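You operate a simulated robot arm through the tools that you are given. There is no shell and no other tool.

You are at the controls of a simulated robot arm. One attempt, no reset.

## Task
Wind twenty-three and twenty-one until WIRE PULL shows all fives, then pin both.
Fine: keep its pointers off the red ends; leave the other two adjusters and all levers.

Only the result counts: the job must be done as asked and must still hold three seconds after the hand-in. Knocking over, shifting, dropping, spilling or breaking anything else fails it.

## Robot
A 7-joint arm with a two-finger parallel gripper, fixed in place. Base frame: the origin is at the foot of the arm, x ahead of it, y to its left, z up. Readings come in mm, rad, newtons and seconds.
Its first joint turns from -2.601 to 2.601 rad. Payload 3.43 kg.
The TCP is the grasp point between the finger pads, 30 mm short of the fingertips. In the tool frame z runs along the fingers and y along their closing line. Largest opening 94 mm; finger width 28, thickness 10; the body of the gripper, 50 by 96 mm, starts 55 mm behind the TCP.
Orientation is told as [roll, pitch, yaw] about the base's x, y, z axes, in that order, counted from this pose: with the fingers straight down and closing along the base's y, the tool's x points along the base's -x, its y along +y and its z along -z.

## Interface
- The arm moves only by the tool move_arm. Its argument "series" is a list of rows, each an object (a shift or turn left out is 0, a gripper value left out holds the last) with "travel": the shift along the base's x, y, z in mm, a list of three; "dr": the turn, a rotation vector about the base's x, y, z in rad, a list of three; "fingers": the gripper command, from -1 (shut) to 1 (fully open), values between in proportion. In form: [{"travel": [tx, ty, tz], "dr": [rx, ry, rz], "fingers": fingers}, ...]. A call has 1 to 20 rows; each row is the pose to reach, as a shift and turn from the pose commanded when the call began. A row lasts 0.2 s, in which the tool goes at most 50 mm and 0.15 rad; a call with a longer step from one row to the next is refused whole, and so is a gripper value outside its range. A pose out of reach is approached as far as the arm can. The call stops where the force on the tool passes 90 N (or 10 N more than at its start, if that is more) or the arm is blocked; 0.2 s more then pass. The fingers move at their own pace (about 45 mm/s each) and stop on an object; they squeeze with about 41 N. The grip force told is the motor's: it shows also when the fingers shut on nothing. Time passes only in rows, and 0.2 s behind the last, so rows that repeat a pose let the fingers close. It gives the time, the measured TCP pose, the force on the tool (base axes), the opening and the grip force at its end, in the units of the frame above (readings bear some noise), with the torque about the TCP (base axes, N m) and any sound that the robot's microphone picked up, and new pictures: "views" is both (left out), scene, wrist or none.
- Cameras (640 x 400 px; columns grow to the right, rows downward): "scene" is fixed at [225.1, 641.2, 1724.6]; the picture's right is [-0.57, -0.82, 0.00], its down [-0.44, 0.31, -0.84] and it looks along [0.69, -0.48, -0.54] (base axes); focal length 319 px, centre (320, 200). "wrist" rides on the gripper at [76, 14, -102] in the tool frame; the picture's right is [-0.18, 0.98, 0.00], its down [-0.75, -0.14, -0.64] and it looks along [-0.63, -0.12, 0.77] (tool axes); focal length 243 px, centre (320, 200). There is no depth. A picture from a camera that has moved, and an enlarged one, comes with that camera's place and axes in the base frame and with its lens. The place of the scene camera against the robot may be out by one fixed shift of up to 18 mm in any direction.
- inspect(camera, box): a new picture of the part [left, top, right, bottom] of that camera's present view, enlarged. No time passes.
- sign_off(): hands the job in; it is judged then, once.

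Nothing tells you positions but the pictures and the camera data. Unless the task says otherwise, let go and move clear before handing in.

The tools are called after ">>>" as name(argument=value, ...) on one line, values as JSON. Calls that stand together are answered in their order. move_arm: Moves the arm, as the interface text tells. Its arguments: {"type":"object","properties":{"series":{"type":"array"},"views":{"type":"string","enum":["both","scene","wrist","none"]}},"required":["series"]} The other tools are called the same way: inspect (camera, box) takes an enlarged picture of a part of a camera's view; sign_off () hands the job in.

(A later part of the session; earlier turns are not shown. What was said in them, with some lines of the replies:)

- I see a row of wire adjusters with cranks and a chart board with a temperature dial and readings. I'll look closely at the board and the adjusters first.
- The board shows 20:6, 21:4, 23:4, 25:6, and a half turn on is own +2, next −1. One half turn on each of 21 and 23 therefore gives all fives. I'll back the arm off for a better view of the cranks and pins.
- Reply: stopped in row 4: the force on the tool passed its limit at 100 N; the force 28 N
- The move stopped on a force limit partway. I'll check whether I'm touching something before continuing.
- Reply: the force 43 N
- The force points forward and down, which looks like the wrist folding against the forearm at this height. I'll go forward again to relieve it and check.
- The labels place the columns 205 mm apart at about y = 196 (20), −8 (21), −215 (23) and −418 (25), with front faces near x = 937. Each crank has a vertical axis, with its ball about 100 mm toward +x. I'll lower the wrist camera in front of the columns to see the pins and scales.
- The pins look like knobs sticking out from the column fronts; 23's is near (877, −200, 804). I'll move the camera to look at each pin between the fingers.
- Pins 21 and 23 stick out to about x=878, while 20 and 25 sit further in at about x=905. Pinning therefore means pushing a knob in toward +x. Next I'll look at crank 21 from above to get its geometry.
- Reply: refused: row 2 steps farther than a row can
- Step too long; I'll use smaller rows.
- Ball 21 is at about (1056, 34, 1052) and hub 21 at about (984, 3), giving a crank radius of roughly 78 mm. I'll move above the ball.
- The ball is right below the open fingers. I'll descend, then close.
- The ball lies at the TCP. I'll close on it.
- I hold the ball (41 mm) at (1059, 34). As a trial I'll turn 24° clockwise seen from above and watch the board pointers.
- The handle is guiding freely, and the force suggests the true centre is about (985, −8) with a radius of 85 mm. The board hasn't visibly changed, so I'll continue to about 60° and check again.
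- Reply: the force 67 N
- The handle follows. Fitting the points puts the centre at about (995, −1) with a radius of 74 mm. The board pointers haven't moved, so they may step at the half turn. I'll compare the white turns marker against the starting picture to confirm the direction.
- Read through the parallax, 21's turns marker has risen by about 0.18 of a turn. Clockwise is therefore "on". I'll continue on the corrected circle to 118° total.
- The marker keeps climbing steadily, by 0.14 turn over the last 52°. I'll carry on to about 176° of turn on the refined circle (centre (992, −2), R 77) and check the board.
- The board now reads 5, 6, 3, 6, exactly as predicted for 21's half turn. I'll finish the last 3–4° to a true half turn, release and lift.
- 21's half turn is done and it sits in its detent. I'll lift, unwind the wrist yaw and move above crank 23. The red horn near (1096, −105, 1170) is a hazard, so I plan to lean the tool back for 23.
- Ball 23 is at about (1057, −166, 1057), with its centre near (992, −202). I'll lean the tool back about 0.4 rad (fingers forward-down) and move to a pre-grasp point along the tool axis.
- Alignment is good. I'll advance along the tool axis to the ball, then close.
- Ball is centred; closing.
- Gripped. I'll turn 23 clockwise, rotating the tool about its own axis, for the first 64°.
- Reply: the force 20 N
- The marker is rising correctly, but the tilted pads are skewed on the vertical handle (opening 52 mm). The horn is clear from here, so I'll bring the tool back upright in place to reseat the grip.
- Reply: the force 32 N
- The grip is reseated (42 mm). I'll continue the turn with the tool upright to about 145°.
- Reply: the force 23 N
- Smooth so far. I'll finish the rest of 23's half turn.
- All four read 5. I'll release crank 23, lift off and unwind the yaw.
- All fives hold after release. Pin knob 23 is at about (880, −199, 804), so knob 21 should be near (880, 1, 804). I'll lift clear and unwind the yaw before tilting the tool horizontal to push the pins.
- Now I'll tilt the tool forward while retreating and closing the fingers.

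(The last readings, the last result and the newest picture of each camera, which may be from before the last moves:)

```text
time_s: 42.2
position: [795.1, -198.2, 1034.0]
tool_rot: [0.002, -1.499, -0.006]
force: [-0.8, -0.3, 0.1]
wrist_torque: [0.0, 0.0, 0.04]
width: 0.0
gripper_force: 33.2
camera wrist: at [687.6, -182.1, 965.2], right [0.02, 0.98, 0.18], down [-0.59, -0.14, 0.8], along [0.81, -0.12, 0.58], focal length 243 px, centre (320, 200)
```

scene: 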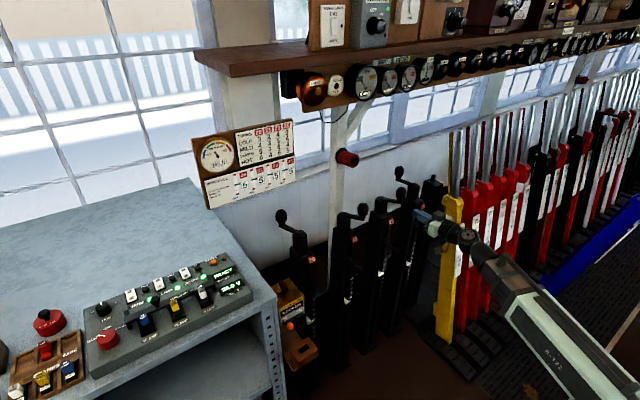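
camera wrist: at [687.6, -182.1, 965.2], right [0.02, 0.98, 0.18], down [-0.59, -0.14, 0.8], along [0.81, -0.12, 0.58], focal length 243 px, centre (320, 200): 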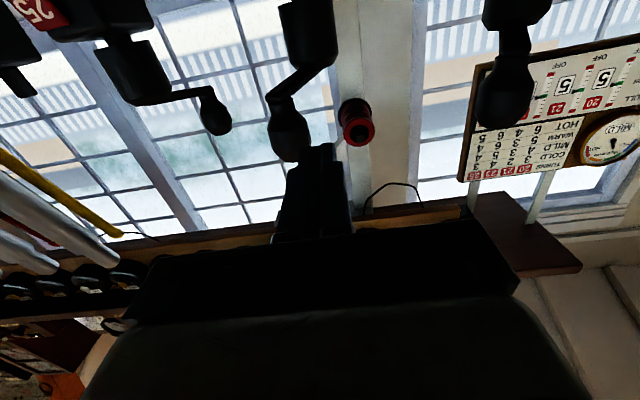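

The tool is nearly horizontal and everything is clear. I'll lower to knob height in front of pin 23, staying short of it.

>>> move_arm(series=[{"travel": [-5, 0, -45]}, {"travel": [-10, 0, -90]}, {"travel": [-15, 0, -135]}, {"travel": [-15, 0, -180], "dr": [0, -0.03, 0]}, {"travel": [-15, 0, -225], "dr": [0, -0.06, 0]}, {"travel": [-15, 0, -228], "dr": [0, -0.07, 0]}, {"travel": [-15, 0, -228], "dr": [0, -0.07, 0]}])

>>> inspect(camera="scene", box=[340, 200, 460, 300])

>>> inspect(camera="wrist", box=[200, 60, 480, 240])

```text
time_s: 43.8
position: [778.7, -197.5, 806.2]
tool_rot: [0.49, -1.568, -0.495]
force: [0.9, 1.0, 0.1]
wrist_torque: [-0.01, 0.0, 0.0]
width: 0.0
gripper_force: 33.3
camera wrist: at [675.9, -182.0, 728.8], right [0.01, 0.98, 0.18], down [-0.64, -0.14, 0.75], along [0.77, -0.12, 0.63], focal length 243 px, centre (320, 200)
```

scene: 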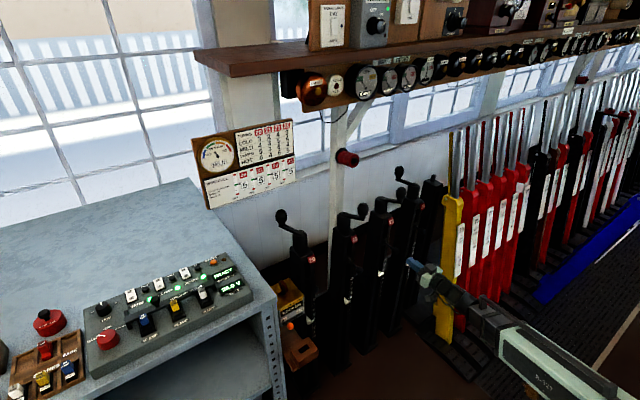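
wrist: 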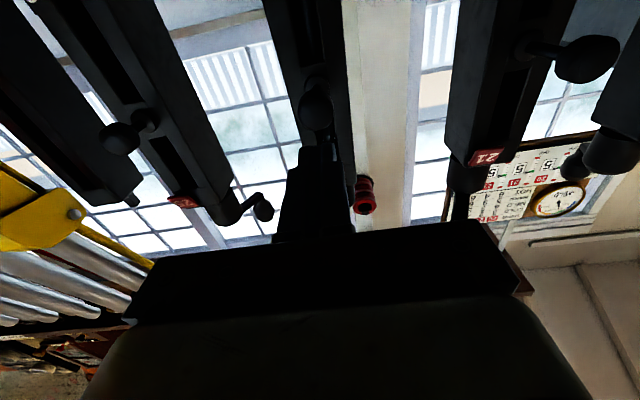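

```text
4.00 times, centred on (400, 250) of scene
camera zoom: at [225.1, 641.2, 1724.6], right [-0.57, -0.82, 0.0], down [-0.44, 0.31, -0.84], along [0.69, -0.48, -0.54], focal length 1278 px, centre (0, 0)
```

zoom: 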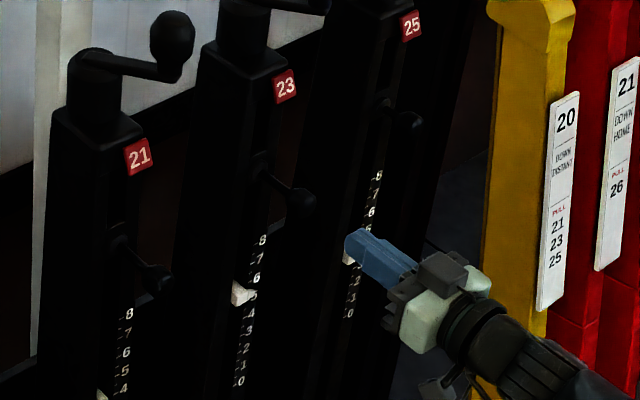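

```text
2.22 times, centred on (340, 150) of wrist
camera zoom: at [675.9, -182.0, 728.8], right [0.01, 0.98, 0.18], down [-0.64, -0.14, 0.75], along [0.77, -0.12, 0.63], focal length 539 px, centre (276, 311)
```

zoom: 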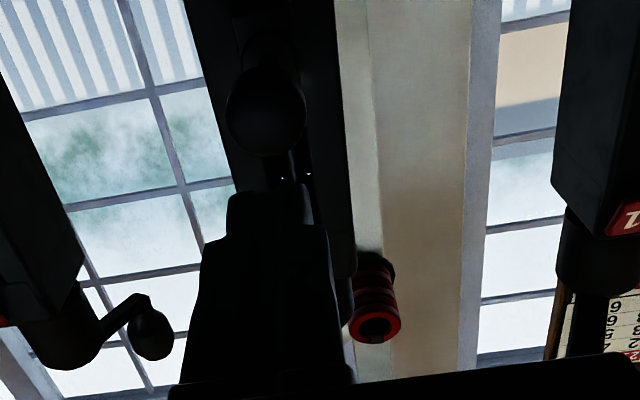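

The tip is in line with pin 23, whose knob is at about (879, −200, 803). I can also see 25's knob sits clearly further in. I'll approach the knob and push gently.

>>> move_arm(series=[{"travel": [20, -2.5, -3]}, {"travel": [40, -2.5, -3]}, {"travel": [48, -2.5, -3]}, {"travel": [48, -2.5, -3]}])

>>> inspect(camera="scene", box=[340, 200, 460, 300])

>>> inspect(camera="wrist", box=[200, 60, 480, 240])

```text
time_s: 44.8
position: [828.1, -199.5, 804.0]
tool_rot: [0.503, -1.569, -0.509]
force: [0.4, 0.4, 0.5]
wrist_torque: [0.0, 0.01, 0.02]
width: 0.1
gripper_force: 32.9
camera wrist: at [725.4, -185.0, 727.1], right [0.01, 0.98, 0.18], down [-0.64, -0.14, 0.75], along [0.77, -0.12, 0.63], focal length 243 px, centre (320, 200)
```

scene: 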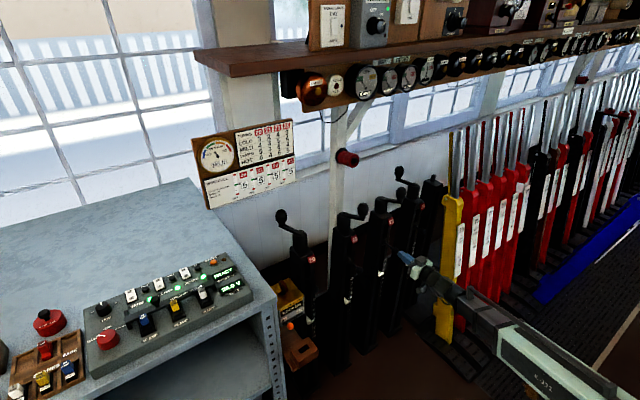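
wrist: 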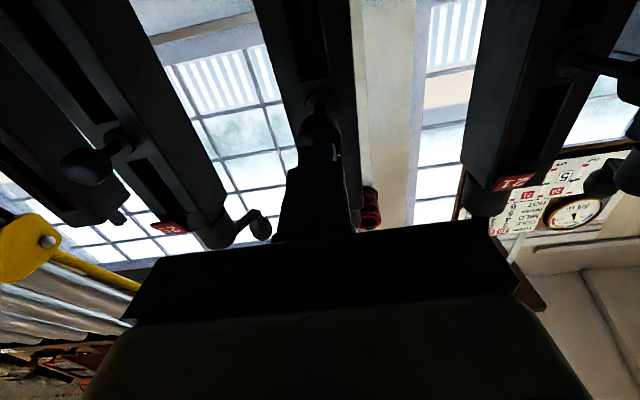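

```text
4.00 times, centred on (400, 250) of scene
camera zoom: at [225.1, 641.2, 1724.6], right [-0.57, -0.82, 0.0], down [-0.44, 0.31, -0.84], along [0.69, -0.48, -0.54], focal length 1278 px, centre (0, 0)
```

zoom: 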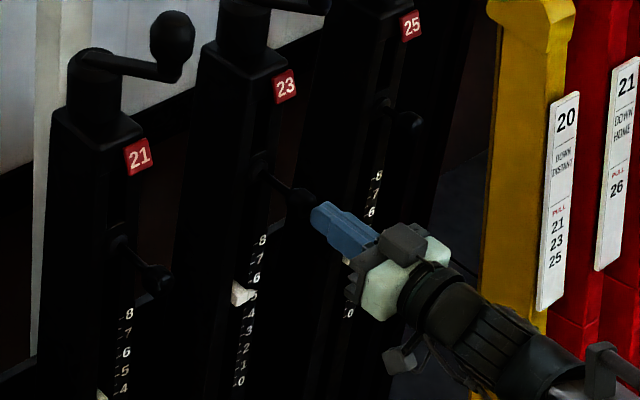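

```text
2.22 times, centred on (340, 150) of wrist
camera zoom: at [725.4, -185.0, 727.1], right [0.01, 0.98, 0.18], down [-0.64, -0.14, 0.75], along [0.77, -0.12, 0.63], focal length 539 px, centre (276, 311)
```

zoom: 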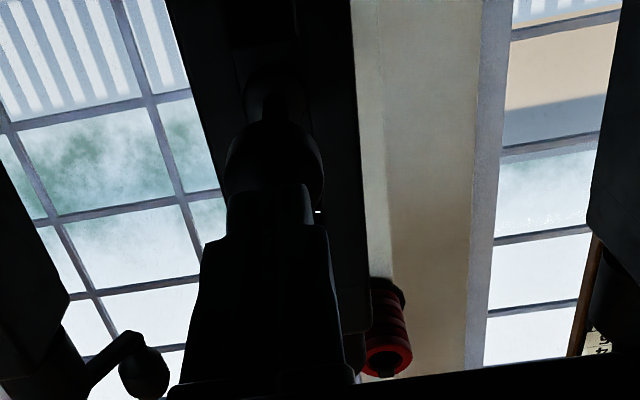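

The tip is just in front of the knob and centred. Pushing in small steps.

>>> move_arm(series=[{"travel": [5, 0, 0]}, {"travel": [10, 0, 0]}, {"travel": [15, 0, 0]}, {"travel": [20, 0, 0]}, {"travel": [20, 0, 0]}])

>>> inspect(camera="scene", box=[340, 200, 460, 300])

```text
time_s: 46.0
position: [847.1, -198.7, 804.4]
tool_rot: [0.443, -1.57, -0.448]
force: [0.3, -1.0, -0.2]
wrist_torque: [-0.02, 0.01, -0.01]
width: 0.0
gripper_force: 32.8
camera wrist: at [745.4, -184.4, 727.3], right [0.01, 0.98, 0.18], down [-0.64, -0.14, 0.75], along [0.77, -0.12, 0.63], focal length 243 px, centre (320, 200)
```

scene: 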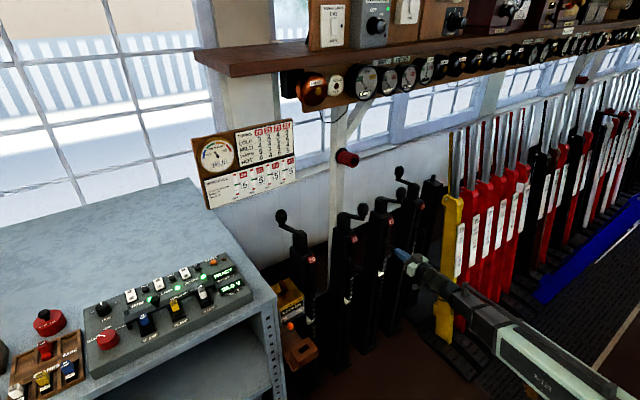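
wrist: 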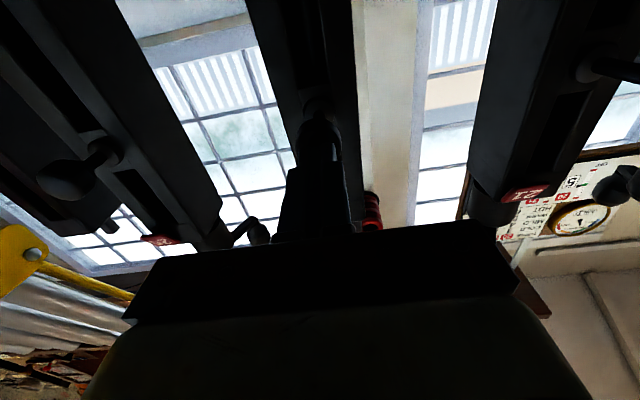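

```text
4.00 times, centred on (400, 250) of scene
camera zoom: at [225.1, 641.2, 1724.6], right [-0.57, -0.82, 0.0], down [-0.44, 0.31, -0.84], along [0.69, -0.48, -0.54], focal length 1278 px, centre (0, 0)
```

zoom: 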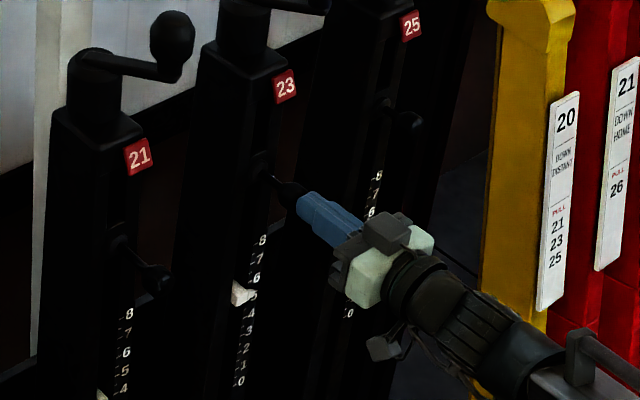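

The knob is moving in with almost no resistance. I'll keep going in small steps until it bottoms out.

>>> move_arm(series=[{"travel": [4, 0, 0]}, {"travel": [8, 0, 0]}, {"travel": [12, 0, 0]}, {"travel": [12, 0, 0]}])

>>> inspect(camera="scene", box=[340, 200, 460, 300])

```text
time_s: 47.0
position: [857.8, -201.4, 805.2]
tool_rot: [0.345, -1.569, -0.351]
force: [-12.4, 0.1, -3.2]
wrist_torque: [0.03, 0.03, 0.06]
width: 0.2
gripper_force: 33.2
camera wrist: at [756.4, -185.2, 727.2], right [0.01, 0.98, 0.18], down [-0.64, -0.14, 0.75], along [0.77, -0.12, 0.63], focal length 243 px, centre (320, 200)
```

scene: 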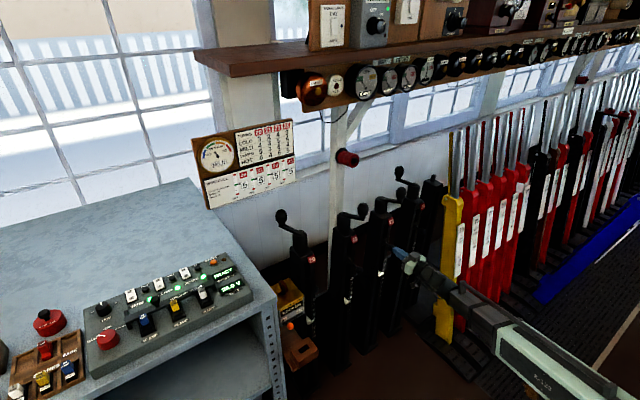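
wrist: 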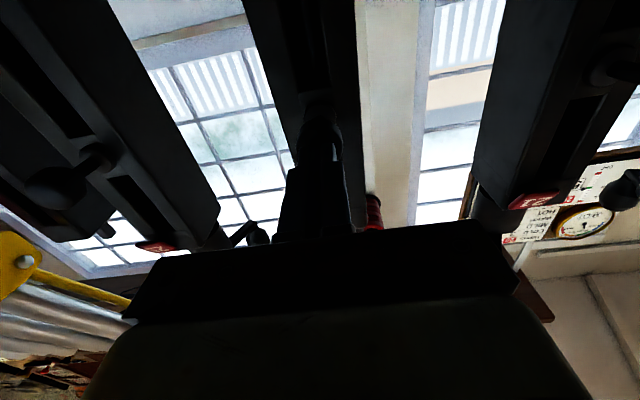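

```text
4.00 times, centred on (400, 250) of scene
camera zoom: at [225.1, 641.2, 1724.6], right [-0.57, -0.82, 0.0], down [-0.44, 0.31, -0.84], along [0.69, -0.48, -0.54], focal length 1278 px, centre (0, 0)
```

zoom: 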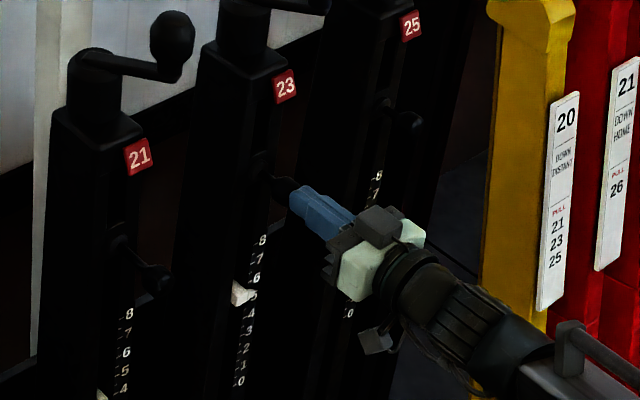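

There is 12 N of resistance now. I'll push a bit more to see whether this is the seat.

>>> move_arm(series=[{"travel": [2, 0, 0]}, {"travel": [4, 0, 0]}, {"travel": [6, 0, 0]}, {"travel": [6, 0, 0]}], views="none")

```text
time_s: 47.9
position: [859.1, -200.1, 803.6]
tool_rot: [0.287, -1.566, -0.296]
force: [-29.4, -1.1, 4.1]
wrist_torque: [-0.09, -0.24, 0.02]
width: 0.0
gripper_force: 33.2
stopped in row 4: the force on the tool passed its limit at 93 N (the readings are from after the stop); the commanded pose is now the measured one
```

It hit a hard stop, so the pin is fully home. I'll back off and check that it stays in.

>>> move_arm(series=[{"travel": [-20, 0, 0]}, {"travel": [-50, 0, 0]}, {"travel": [-80, 0, 0]}, {"travel": [-80, 0, 0]}])

>>> inspect(camera="scene", box=[340, 200, 460, 300])

>>> inspect(camera="scene", box=[190, 110, 310, 215])

>>> inspect(camera="wrist", box=[60, 20, 380, 220])

```text
time_s: 48.9
position: [781.5, -200.7, 802.6]
tool_rot: [0.036, -1.568, -0.042]
force: [0.6, -0.1, 0.5]
wrist_torque: [-0.01, 0.0, -0.02]
width: 0.0
gripper_force: 32.8
camera wrist: at [678.9, -185.0, 726.2], right [0.01, 0.98, 0.18], down [-0.64, -0.14, 0.76], along [0.77, -0.12, 0.63], focal length 243 px, centre (320, 200)
```

scene: 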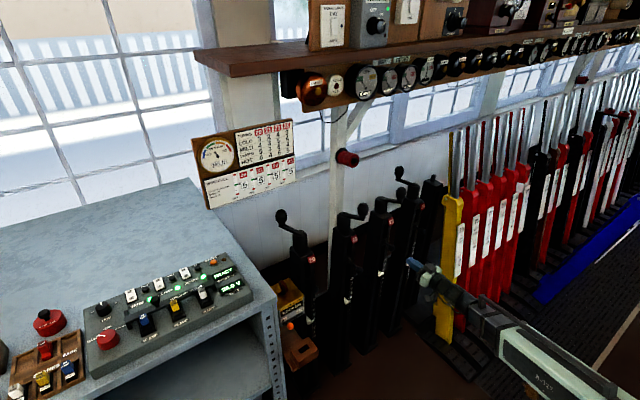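
wrist: 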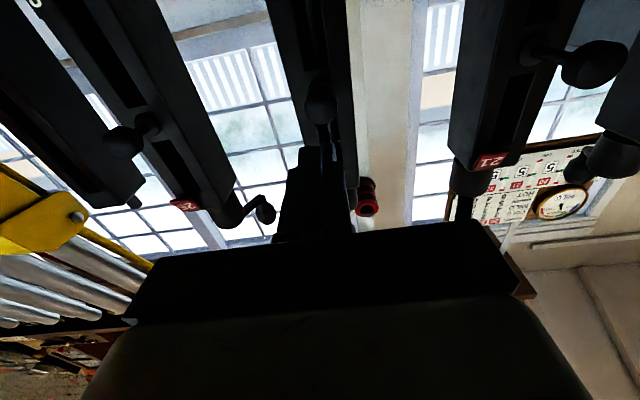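

```text
4.00 times, centred on (400, 250) of scene
camera zoom: at [225.1, 641.2, 1724.6], right [-0.57, -0.82, 0.0], down [-0.44, 0.31, -0.84], along [0.69, -0.48, -0.54], focal length 1278 px, centre (0, 0)
```

zoom: 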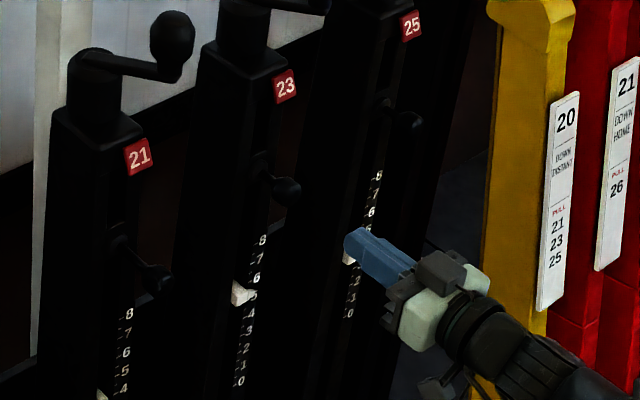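

```text
3.81 times, centred on (250, 162) of scene
camera zoom: at [225.1, 641.2, 1724.6], right [-0.57, -0.82, 0.0], down [-0.44, 0.31, -0.84], along [0.69, -0.48, -0.54], focal length 1217 px, centre (587, 343)
```

zoom: 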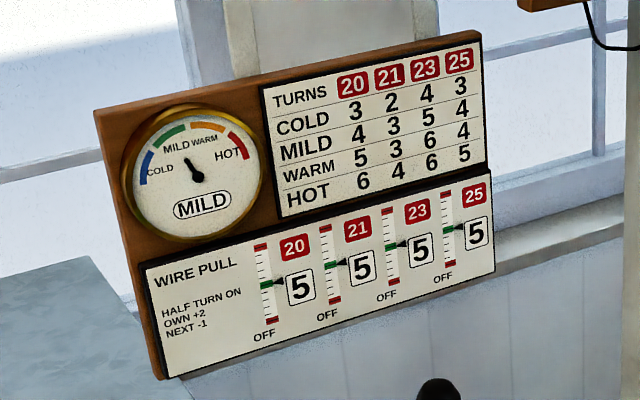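

```text
2.00 times, centred on (220, 120) of wrist
camera zoom: at [678.9, -185.0, 726.2], right [0.01, 0.98, 0.18], down [-0.64, -0.14, 0.76], along [0.77, -0.12, 0.63], focal length 485 px, centre (520, 360)
```

zoom: 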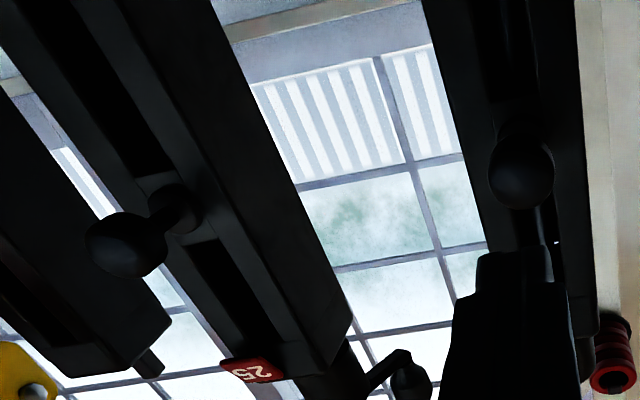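

Pin 23 stays home, with its knob at x≈901, the same as 25's. Now across to pin 21.

>>> move_arm(series=[{"travel": [0, 40, 0]}, {"travel": [0, 80, 0]}, {"travel": [0, 120, 0]}, {"travel": [0, 160, 0]}, {"travel": [0, 202, 0]}, {"travel": [0, 202, 0]}])

>>> inspect(camera="wrist", box=[200, 60, 480, 240])

>>> inspect(camera="scene", box=[320, 200, 440, 300])

```text
time_s: 50.3
position: [779.1, -33.9, 803.4]
tool_rot: [0.024, -1.559, -0.002]
force: [0.8, 0.1, 0.2]
wrist_torque: [0.0, 0.03, 0.0]
width: 0.1
gripper_force: 32.7
out of reach, approached as far as the arm can: row 4, 5, 6
camera wrist: at [675.7, -22.3, 726.0], right [-0.02, 0.98, 0.18], down [-0.63, -0.16, 0.76], along [0.78, -0.1, 0.62], focal length 243 px, centre (320, 200)
```

scene: 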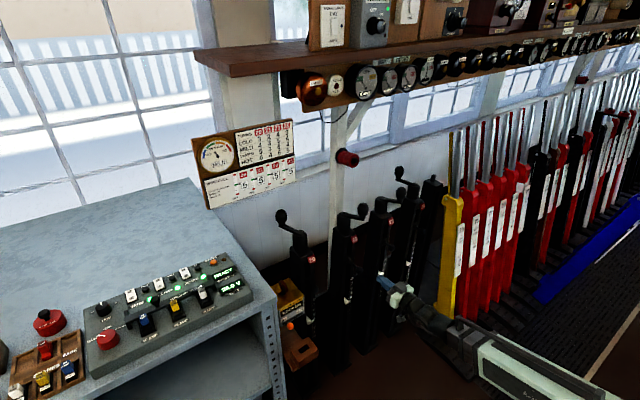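
wrist: 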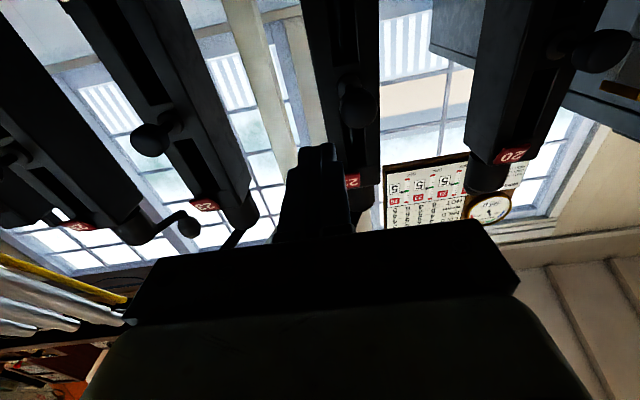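

```text
2.22 times, centred on (340, 150) of wrist
camera zoom: at [675.7, -22.3, 726.0], right [-0.02, 0.98, 0.18], down [-0.63, -0.16, 0.76], along [0.78, -0.1, 0.62], focal length 539 px, centre (276, 311)
```

zoom: 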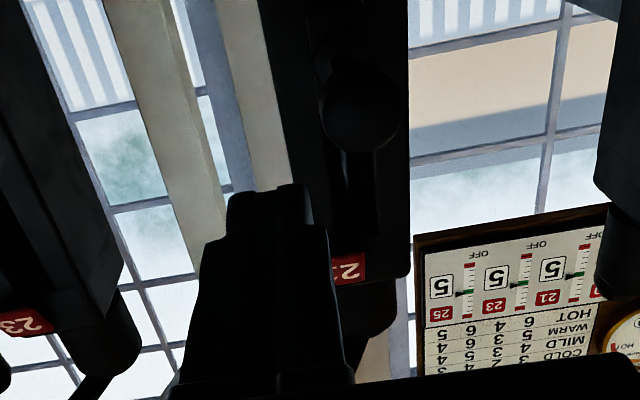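

```text
4.00 times, centred on (380, 250) of scene
camera zoom: at [225.1, 641.2, 1724.6], right [-0.57, -0.82, 0.0], down [-0.44, 0.31, -0.84], along [0.69, -0.48, -0.54], focal length 1278 px, centre (80, 0)
```

zoom: 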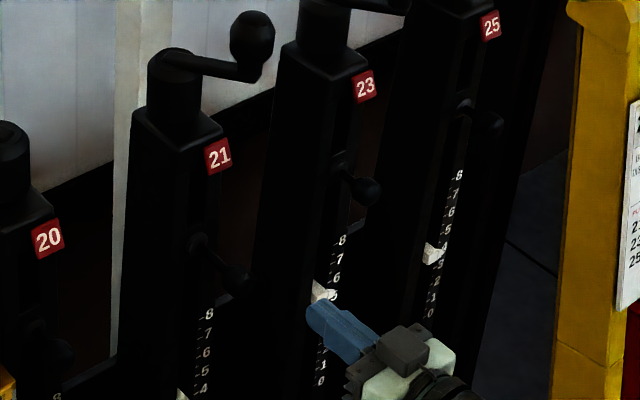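

At y > −34 the arm is too folded at this x. I'll move forward a little (tip still short of the knob), where it should reach.

>>> move_arm(series=[{"travel": [15, 0, 0]}, {"travel": [30, 0, 0]}, {"travel": [36, 0, 0]}, {"travel": [36, 0, 0]}])

>>> inspect(camera="wrist", box=[200, 60, 480, 240])

>>> inspect(camera="scene", box=[320, 200, 440, 300])

```text
time_s: 51.3
position: [816.2, -46.8, 804.5]
tool_rot: [0.049, -1.562, -0.042]
force: [0.1, 0.4, 0.6]
wrist_torque: [-0.01, 0.03, 0.0]
width: 0.0
gripper_force: 32.8
out of reach, approached as far as the arm can: row 1, 2, 3, 4
camera wrist: at [713.2, -32.8, 728.6], right [0.0, 0.98, 0.18], down [-0.63, -0.15, 0.76], along [0.77, -0.11, 0.62], focal length 243 px, centre (320, 200)
```

scene: 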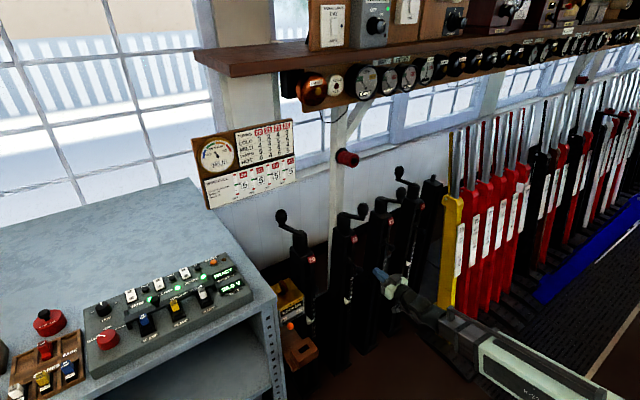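
wrist: 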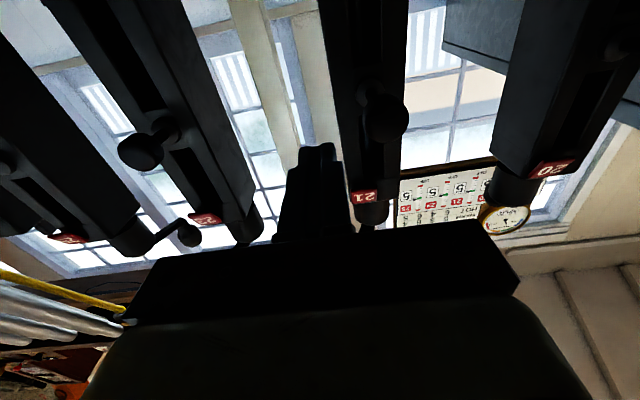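

```text
2.22 times, centred on (340, 150) of wrist
camera zoom: at [713.2, -32.8, 728.6], right [0.0, 0.98, 0.18], down [-0.63, -0.15, 0.76], along [0.77, -0.11, 0.62], focal length 539 px, centre (276, 311)
```

zoom: 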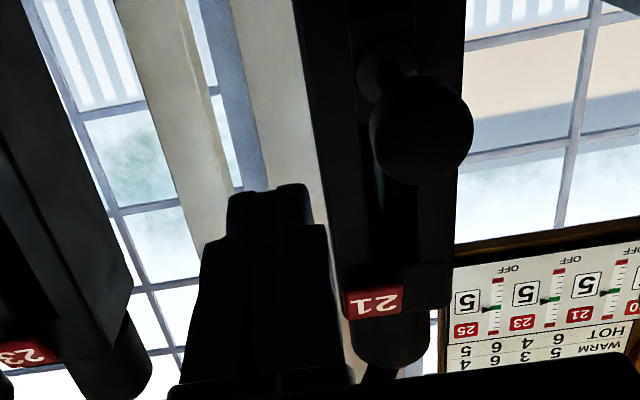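

```text
4.00 times, centred on (380, 250) of scene
camera zoom: at [225.1, 641.2, 1724.6], right [-0.57, -0.82, 0.0], down [-0.44, 0.31, -0.84], along [0.69, -0.48, -0.54], focal length 1278 px, centre (80, 0)
```

zoom: 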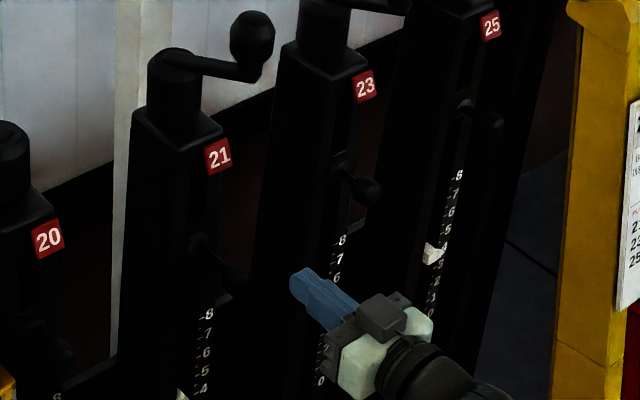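

The forearm and horizontal tool are nearly collinear here, which is a wrist singularity. I'll back off, reduce the forward tilt to about 1.15 rad and then go to 21; the fingertip's top corner will do the pushing.

>>> move_arm(series=[{"travel": [-10, -40, 10]}, {"travel": [-20, -60, 25]}, {"travel": [-20, -60, 40], "dr": [0, 0.1, 0]}, {"travel": [-20, -60, 50], "dr": [0, 0.2, 0]}, {"travel": [-20, -60, 60], "dr": [0, 0.3, 0]}, {"travel": [-20, -60, 60], "dr": [0, 0.4, 0]}, {"travel": [-20, -60, 60], "dr": [0, 0.42, 0]}, {"travel": [-20, -60, 60], "dr": [0, 0.42, 0]}])

>>> inspect(camera="scene", box=[320, 200, 640, 400])

```text
time_s: 53.1
position: [796.4, -107.4, 864.7]
tool_rot: [-0.007, -1.144, 0.0]
force: [0.6, -0.1, 0.3]
wrist_torque: [0.0, 0.01, -0.04]
width: 0.0
gripper_force: 33.1
out of reach, approached as far as the arm can: row 5
camera wrist: at [671.6, -92.4, 837.7], right [0.08, 0.98, 0.16], down [-0.27, -0.14, 0.95], along [0.96, -0.12, 0.26], focal length 243 px, centre (320, 200)
```

scene: 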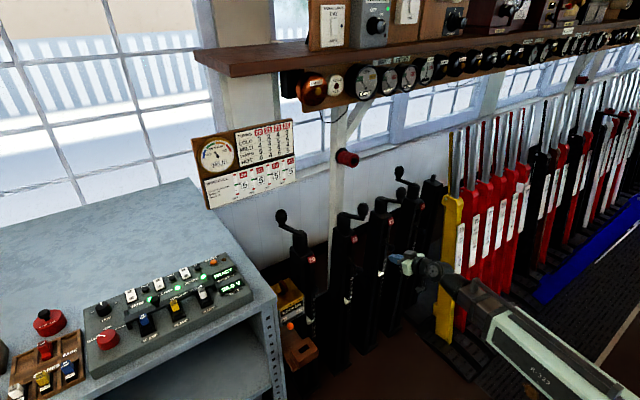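
wrist: 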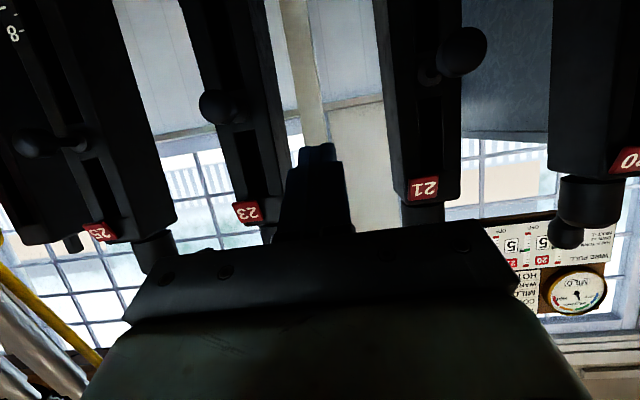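

```text
2.00 times, centred on (480, 300) of scene
camera zoom: at [225.1, 641.2, 1724.6], right [-0.57, -0.82, 0.0], down [-0.44, 0.31, -0.84], along [0.69, -0.48, -0.54], focal length 639 px, centre (0, 0)
```

zoom: 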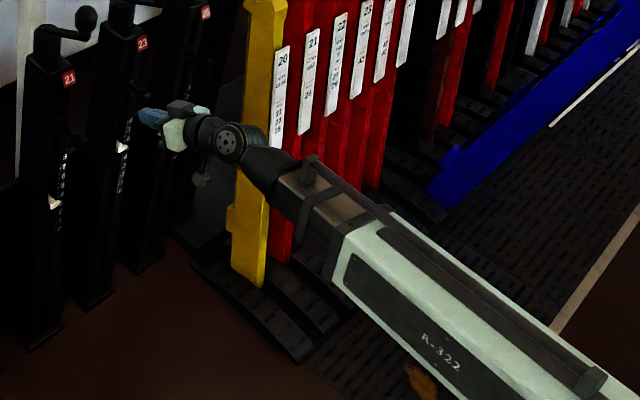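

Configuration is good now. I'll move sideways to 21 at this height, then down.

>>> move_arm(series=[{"travel": [0, 36, 0]}, {"travel": [0, 72, 0]}, {"travel": [0, 108, 0]}, {"travel": [0, 108, -30]}, {"travel": [0, 108, -62]}, {"travel": [0, 108, -62]}])

>>> inspect(camera="wrist", box=[200, 20, 480, 200])

>>> inspect(camera="scene", box=[320, 200, 440, 300])

```text
time_s: 54.5
position: [794.8, 0.8, 802.5]
tool_rot: [-0.008, -1.146, 0.0]
force: [0.0, -0.6, -0.9]
wrist_torque: [-0.02, 0.04, 0.01]
width: 0.0
gripper_force: 33.0
camera wrist: at [669.7, 16.6, 773.8], right [0.08, 0.98, 0.16], down [-0.27, -0.14, 0.95], along [0.96, -0.12, 0.26], focal length 243 px, centre (320, 200)
```

scene: 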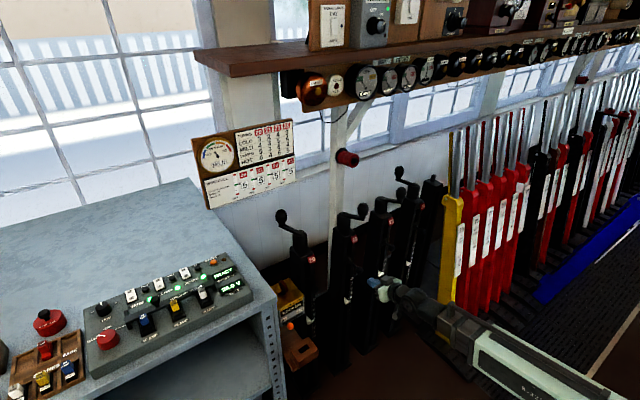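
wrist: 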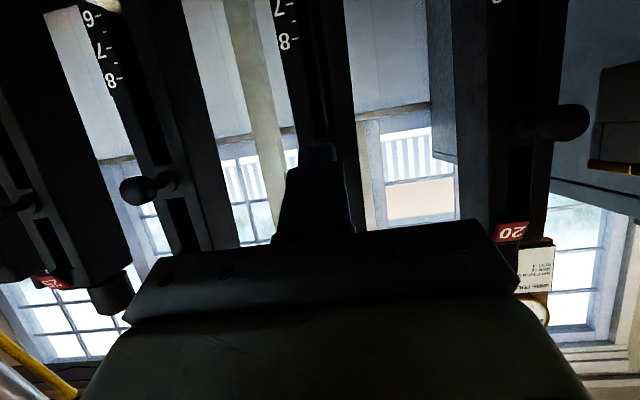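

```text
2.22 times, centred on (340, 110) of wrist
camera zoom: at [669.7, 16.6, 773.8], right [0.08, 0.98, 0.16], down [-0.27, -0.14, 0.95], along [0.96, -0.12, 0.26], focal length 539 px, centre (276, 400)
```

zoom: 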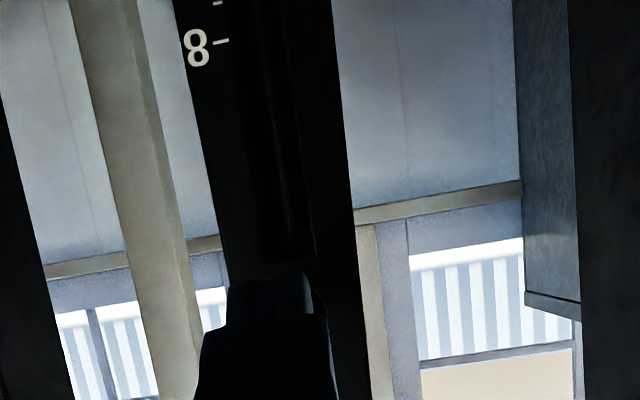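

```text
4.00 times, centred on (380, 250) of scene
camera zoom: at [225.1, 641.2, 1724.6], right [-0.57, -0.82, 0.0], down [-0.44, 0.31, -0.84], along [0.69, -0.48, -0.54], focal length 1278 px, centre (80, 0)
```

zoom: 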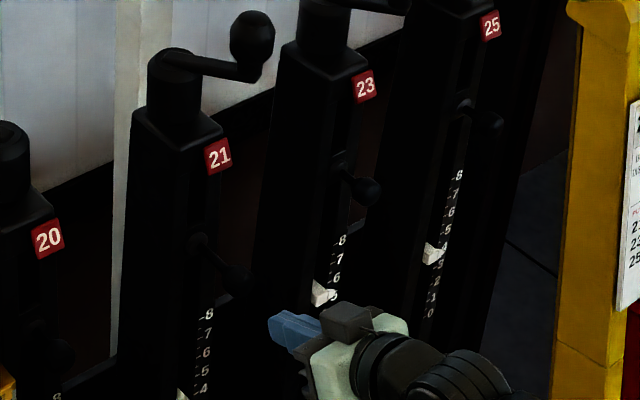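

Aligned with pin 21. I'll push it the same way.

>>> move_arm(series=[{"travel": [15, 0, 0]}, {"travel": [28, 0, 0]}, {"travel": [34, 0, 0]}, {"travel": [40, 0, 0]}, {"travel": [45, 0, 0]}, {"travel": [45, 0, 0]}])

>>> inspect(camera="scene", box=[320, 200, 440, 300])

>>> inspect(camera="wrist", box=[260, 80, 400, 180])

```text
time_s: 55.9
position: [841.3, 1.6, 801.8]
tool_rot: [-0.007, -1.146, -0.002]
force: [-0.6, 0.2, -0.3]
wrist_torque: [0.0, 0.03, -0.02]
width: 0.0
gripper_force: 32.6
camera wrist: at [717.0, 16.7, 774.0], right [0.08, 0.98, 0.16], down [-0.27, -0.14, 0.95], along [0.96, -0.12, 0.26], focal length 243 px, centre (320, 200)
```

scene: 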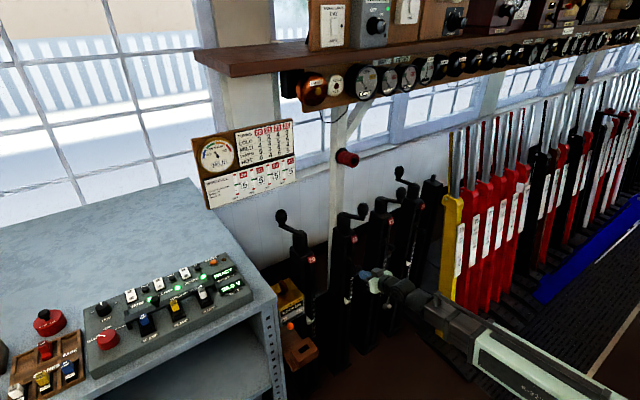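
wrist: 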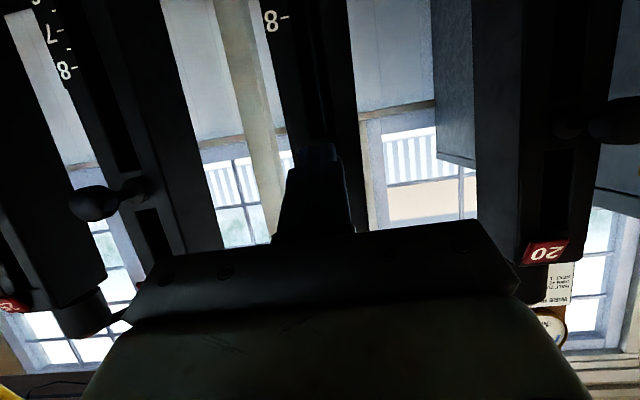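

```text
4.00 times, centred on (380, 250) of scene
camera zoom: at [225.1, 641.2, 1724.6], right [-0.57, -0.82, 0.0], down [-0.44, 0.31, -0.84], along [0.69, -0.48, -0.54], focal length 1278 px, centre (80, 0)
```

zoom: 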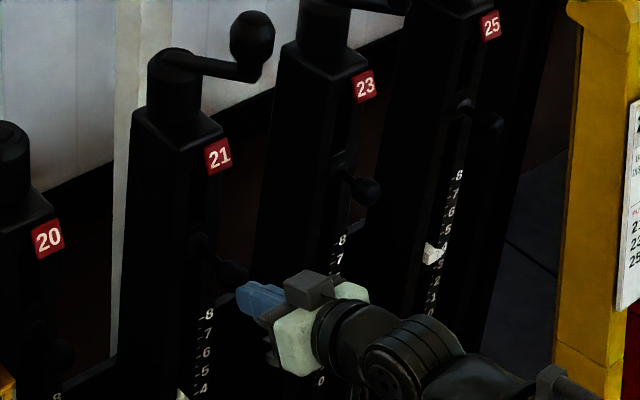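

```text
4.00 times, centred on (330, 130) of wrist
camera zoom: at [717.0, 16.7, 774.0], right [0.08, 0.98, 0.16], down [-0.27, -0.14, 0.95], along [0.96, -0.12, 0.26], focal length 970 px, centre (280, 480)
```

zoom: 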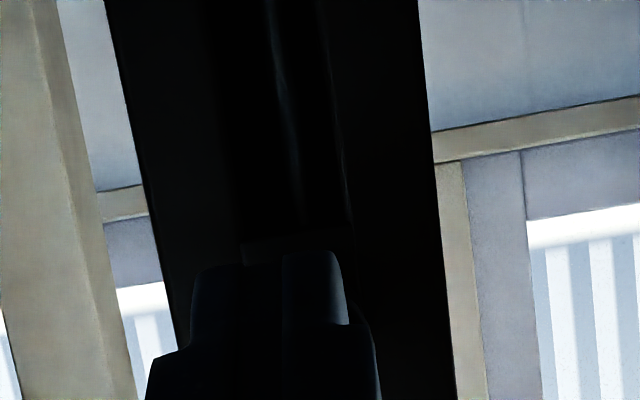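

Contact is good and the knob is moving. I'll continue to the stop.

>>> move_arm(series=[{"travel": [4, 0, 0]}, {"travel": [8, 0, 0]}, {"travel": [12, 0, 0]}, {"travel": [15, 0, 0]}, {"travel": [18, 0, 0]}, {"travel": [18, 0, 0]}])

>>> inspect(camera="scene", box=[320, 200, 440, 300])

```text
time_s: 57.3
position: [854.9, -0.2, 802.5]
tool_rot: [-0.008, -1.141, -0.002]
force: [-33.0, -4.1, -8.8]
wrist_torque: [0.07, 0.19, -0.1]
width: 0.2
gripper_force: 33.1
camera wrist: at [731.7, 16.3, 775.4], right [0.08, 0.98, 0.16], down [-0.27, -0.14, 0.95], along [0.96, -0.12, 0.25], focal length 243 px, centre (320, 200)
```

scene: 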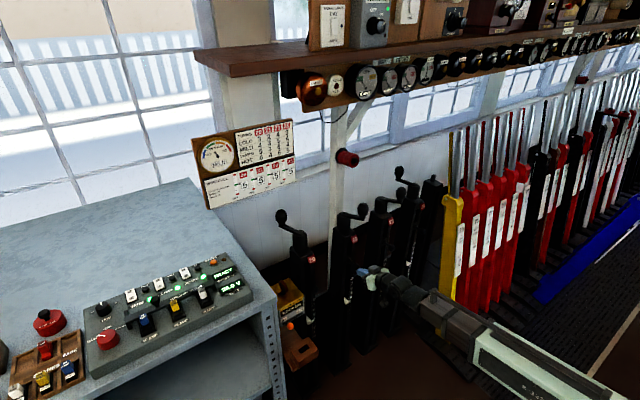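
wrist: 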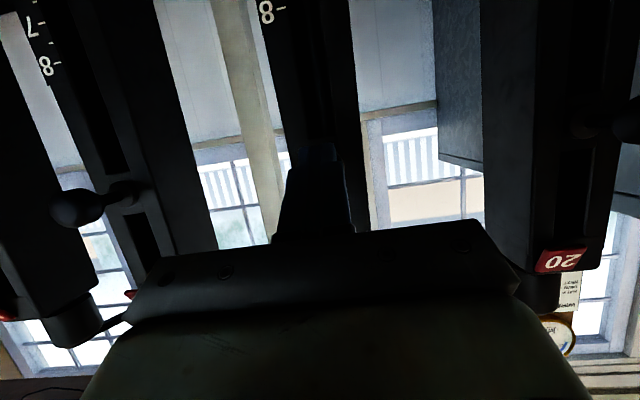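

```text
4.00 times, centred on (380, 250) of scene
camera zoom: at [225.1, 641.2, 1724.6], right [-0.57, -0.82, 0.0], down [-0.44, 0.31, -0.84], along [0.69, -0.48, -0.54], focal length 1278 px, centre (80, 0)
```

zoom: 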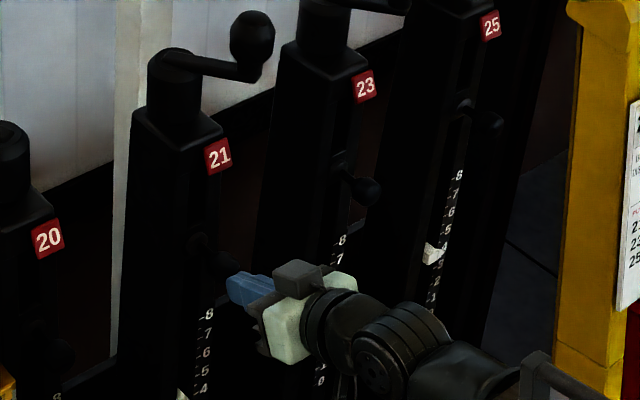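

There is 33 N at almost the predicted end. I'll give it one more gentle push to make sure it is seated.

>>> move_arm(series=[{"travel": [2, 0, 0]}, {"travel": [4, 0, 0]}, {"travel": [6, 0, 0]}, {"travel": [6, 0, 0]}], views="none")

```text
time_s: 58.1
position: [857.5, 0.9, 802.7]
tool_rot: [-0.007, -1.132, -0.001]
force: [-31.7, -0.4, 10.1]
wrist_torque: [0.02, -0.31, 0.02]
width: 0.1
gripper_force: 33.1
stopped in row 4: the force on the tool passed its limit at 93 N (the readings are from after the stop); the commanded pose is now the measured one
```

Hard stop reached, so pin 21 is home. I'll back off and check everything.

>>> move_arm(series=[{"travel": [-20, 0, 0]}, {"travel": [-50, 0, 5]}, {"travel": [-60, -20, 30]}, {"travel": [-60, -50, 60]}, {"travel": [-60, -80, 90]}, {"travel": [-60, -100, 110]}, {"travel": [-60, -100, 110]}])

>>> inspect(camera="scene", box=[310, 200, 430, 300])

>>> inspect(camera="scene", box=[190, 110, 310, 215])

>>> inspect(camera="wrist", box=[0, 0, 640, 260])

```text
time_s: 59.7
position: [797.9, -100.3, 911.6]
tool_rot: [-0.008, -1.133, -0.002]
force: [-0.5, 0.3, 0.1]
wrist_torque: [-0.04, 0.01, 0.01]
width: 0.1
gripper_force: 32.8
camera wrist: at [673.1, -84.6, 885.4], right [0.09, 0.98, 0.16], down [-0.26, -0.14, 0.96], along [0.96, -0.12, 0.25], focal length 243 px, centre (320, 200)
```

scene: 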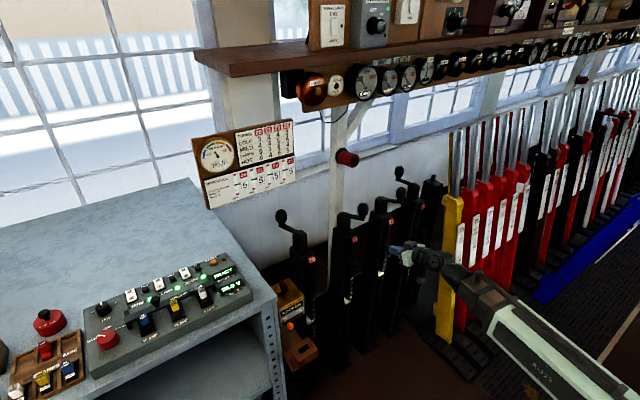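
wrist: 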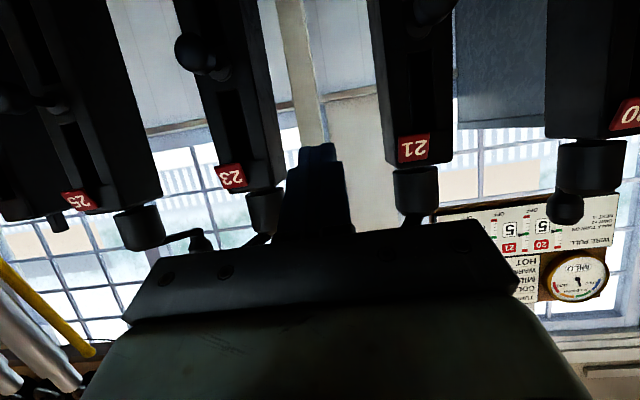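

```text
4.00 times, centred on (370, 250) of scene
camera zoom: at [225.1, 641.2, 1724.6], right [-0.57, -0.82, 0.0], down [-0.44, 0.31, -0.84], along [0.69, -0.48, -0.54], focal length 1278 px, centre (120, 0)
```

zoom: 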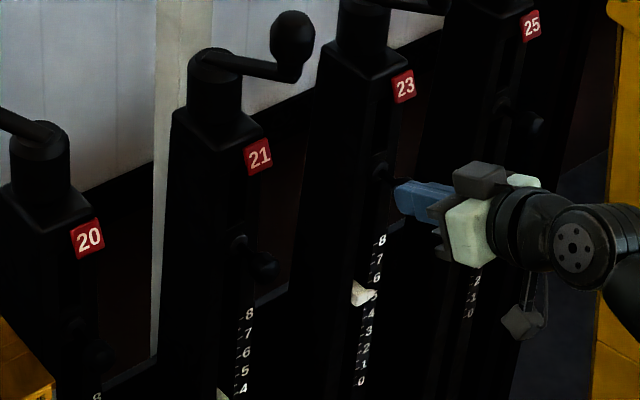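

```text
3.81 times, centred on (250, 162) of scene
camera zoom: at [225.1, 641.2, 1724.6], right [-0.57, -0.82, 0.0], down [-0.44, 0.31, -0.84], along [0.69, -0.48, -0.54], focal length 1217 px, centre (587, 343)
```

zoom: 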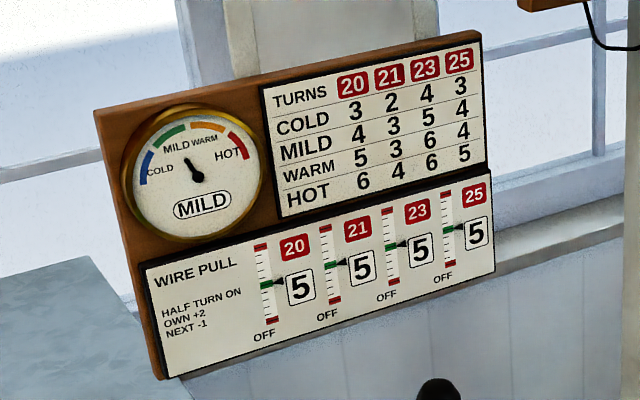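

```text
1.00 times, centred on (320, 130) of wrist (not enlarged: the box is as wide or as high as the picture)
camera zoom: at [673.1, -84.6, 885.4], right [0.09, 0.98, 0.16], down [-0.26, -0.14, 0.96], along [0.96, -0.12, 0.25], focal length 243 px, centre (320, 270)
```

zoom: 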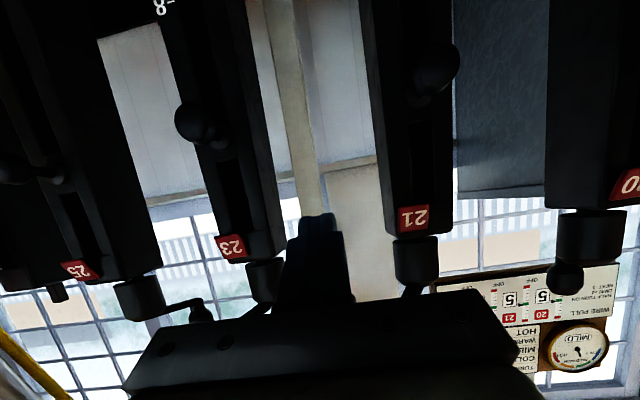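

Board all fives and pin 21 is in. I'll move up and away, then compare both pins with 20 and 25 once more.

>>> move_arm(series=[{"travel": [0, 0, 40]}, {"travel": [0, 0, 80]}, {"travel": [0, 0, 120]}, {"travel": [0, 0, 150]}, {"travel": [0, 0, 150]}, {"travel": [0, 0, 150]}, {"travel": [0, 0, 150]}])

>>> inspect(camera="scene", box=[330, 210, 420, 280])

>>> inspect(camera="scene", box=[190, 110, 310, 215])

>>> inspect(camera="scene", box=[300, 250, 390, 320])

```text
time_s: 61.3
position: [799.1, -98.5, 1061.4]
tool_rot: [-0.007, -1.132, -0.001]
force: [0.1, 0.6, -0.3]
wrist_torque: [-0.02, 0.0, 0.01]
width: 0.0
gripper_force: 33.2
camera wrist: at [674.6, -83.0, 1034.7], right [0.09, 0.98, 0.16], down [-0.26, -0.14, 0.96], along [0.96, -0.13, 0.25], focal length 243 px, centre (320, 200)
```

scene: 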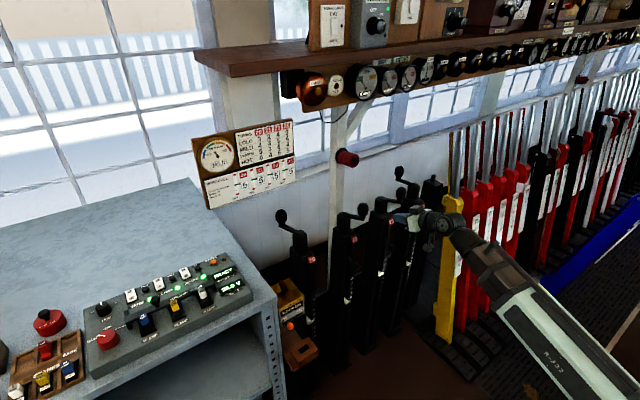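
wrist: 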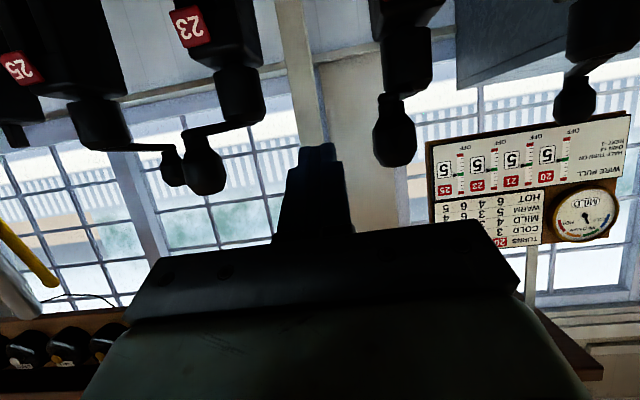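

```text
5.71 times, centred on (375, 245) of scene
camera zoom: at [225.1, 641.2, 1724.6], right [-0.57, -0.82, 0.0], down [-0.44, 0.31, -0.84], along [0.69, -0.48, -0.54], focal length 1825 px, centre (6, -57)
```

zoom: 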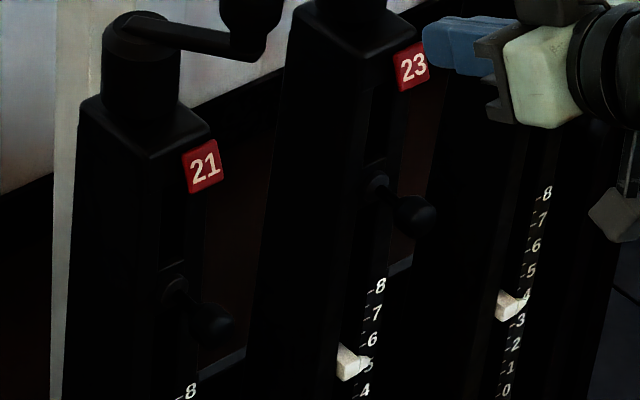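

```text
3.81 times, centred on (250, 162) of scene
camera zoom: at [225.1, 641.2, 1724.6], right [-0.57, -0.82, 0.0], down [-0.44, 0.31, -0.84], along [0.69, -0.48, -0.54], focal length 1217 px, centre (587, 343)
```

zoom: 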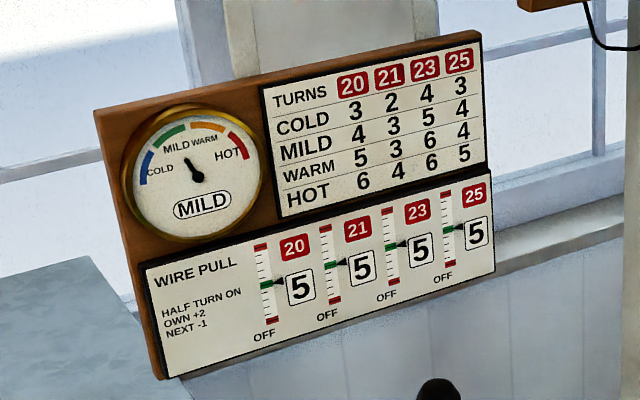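

```text
5.71 times, centred on (345, 285) of scene
camera zoom: at [225.1, 641.2, 1724.6], right [-0.57, -0.82, 0.0], down [-0.44, 0.31, -0.84], along [0.69, -0.48, -0.54], focal length 1825 px, centre (177, -286)
```

zoom: 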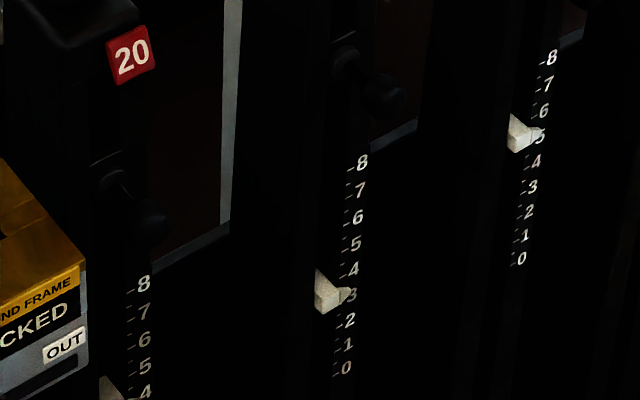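

The board shows all fives, with every pointer on green. Knobs 21 and 23 sit in as far as knob 20's, and the arm is clear, so I'm handing in.

>>> sign_off()

```text
The job is handed in.
```

WIRE PULL now shows 5 on all four adjusters, and both 21 and 23 are pinned; I've handed the job in.

- **Winding:** I gave 21 and then 23 one half turn clockwise each. The lowest reading along the way was 3 on 23, so no pointer came near a red end.
- **Pinning:** I pushed pins 23 and 21 in until they hit a hard stop. They now sit as far in as the pin on 20.
- **Left alone:** I didn't touch adjusters 20 and 25 or any of the levers.
- **Arm contact:** Early on, a move stopped on a force limit while I was backing up for a better view. It looked like the wrist folding against the arm's own forearm, and nothing in the pictures had moved.

After the last pin I backed the arm clear, and the readings were still all fives when I handed in. I haven't seen the result of the judging.
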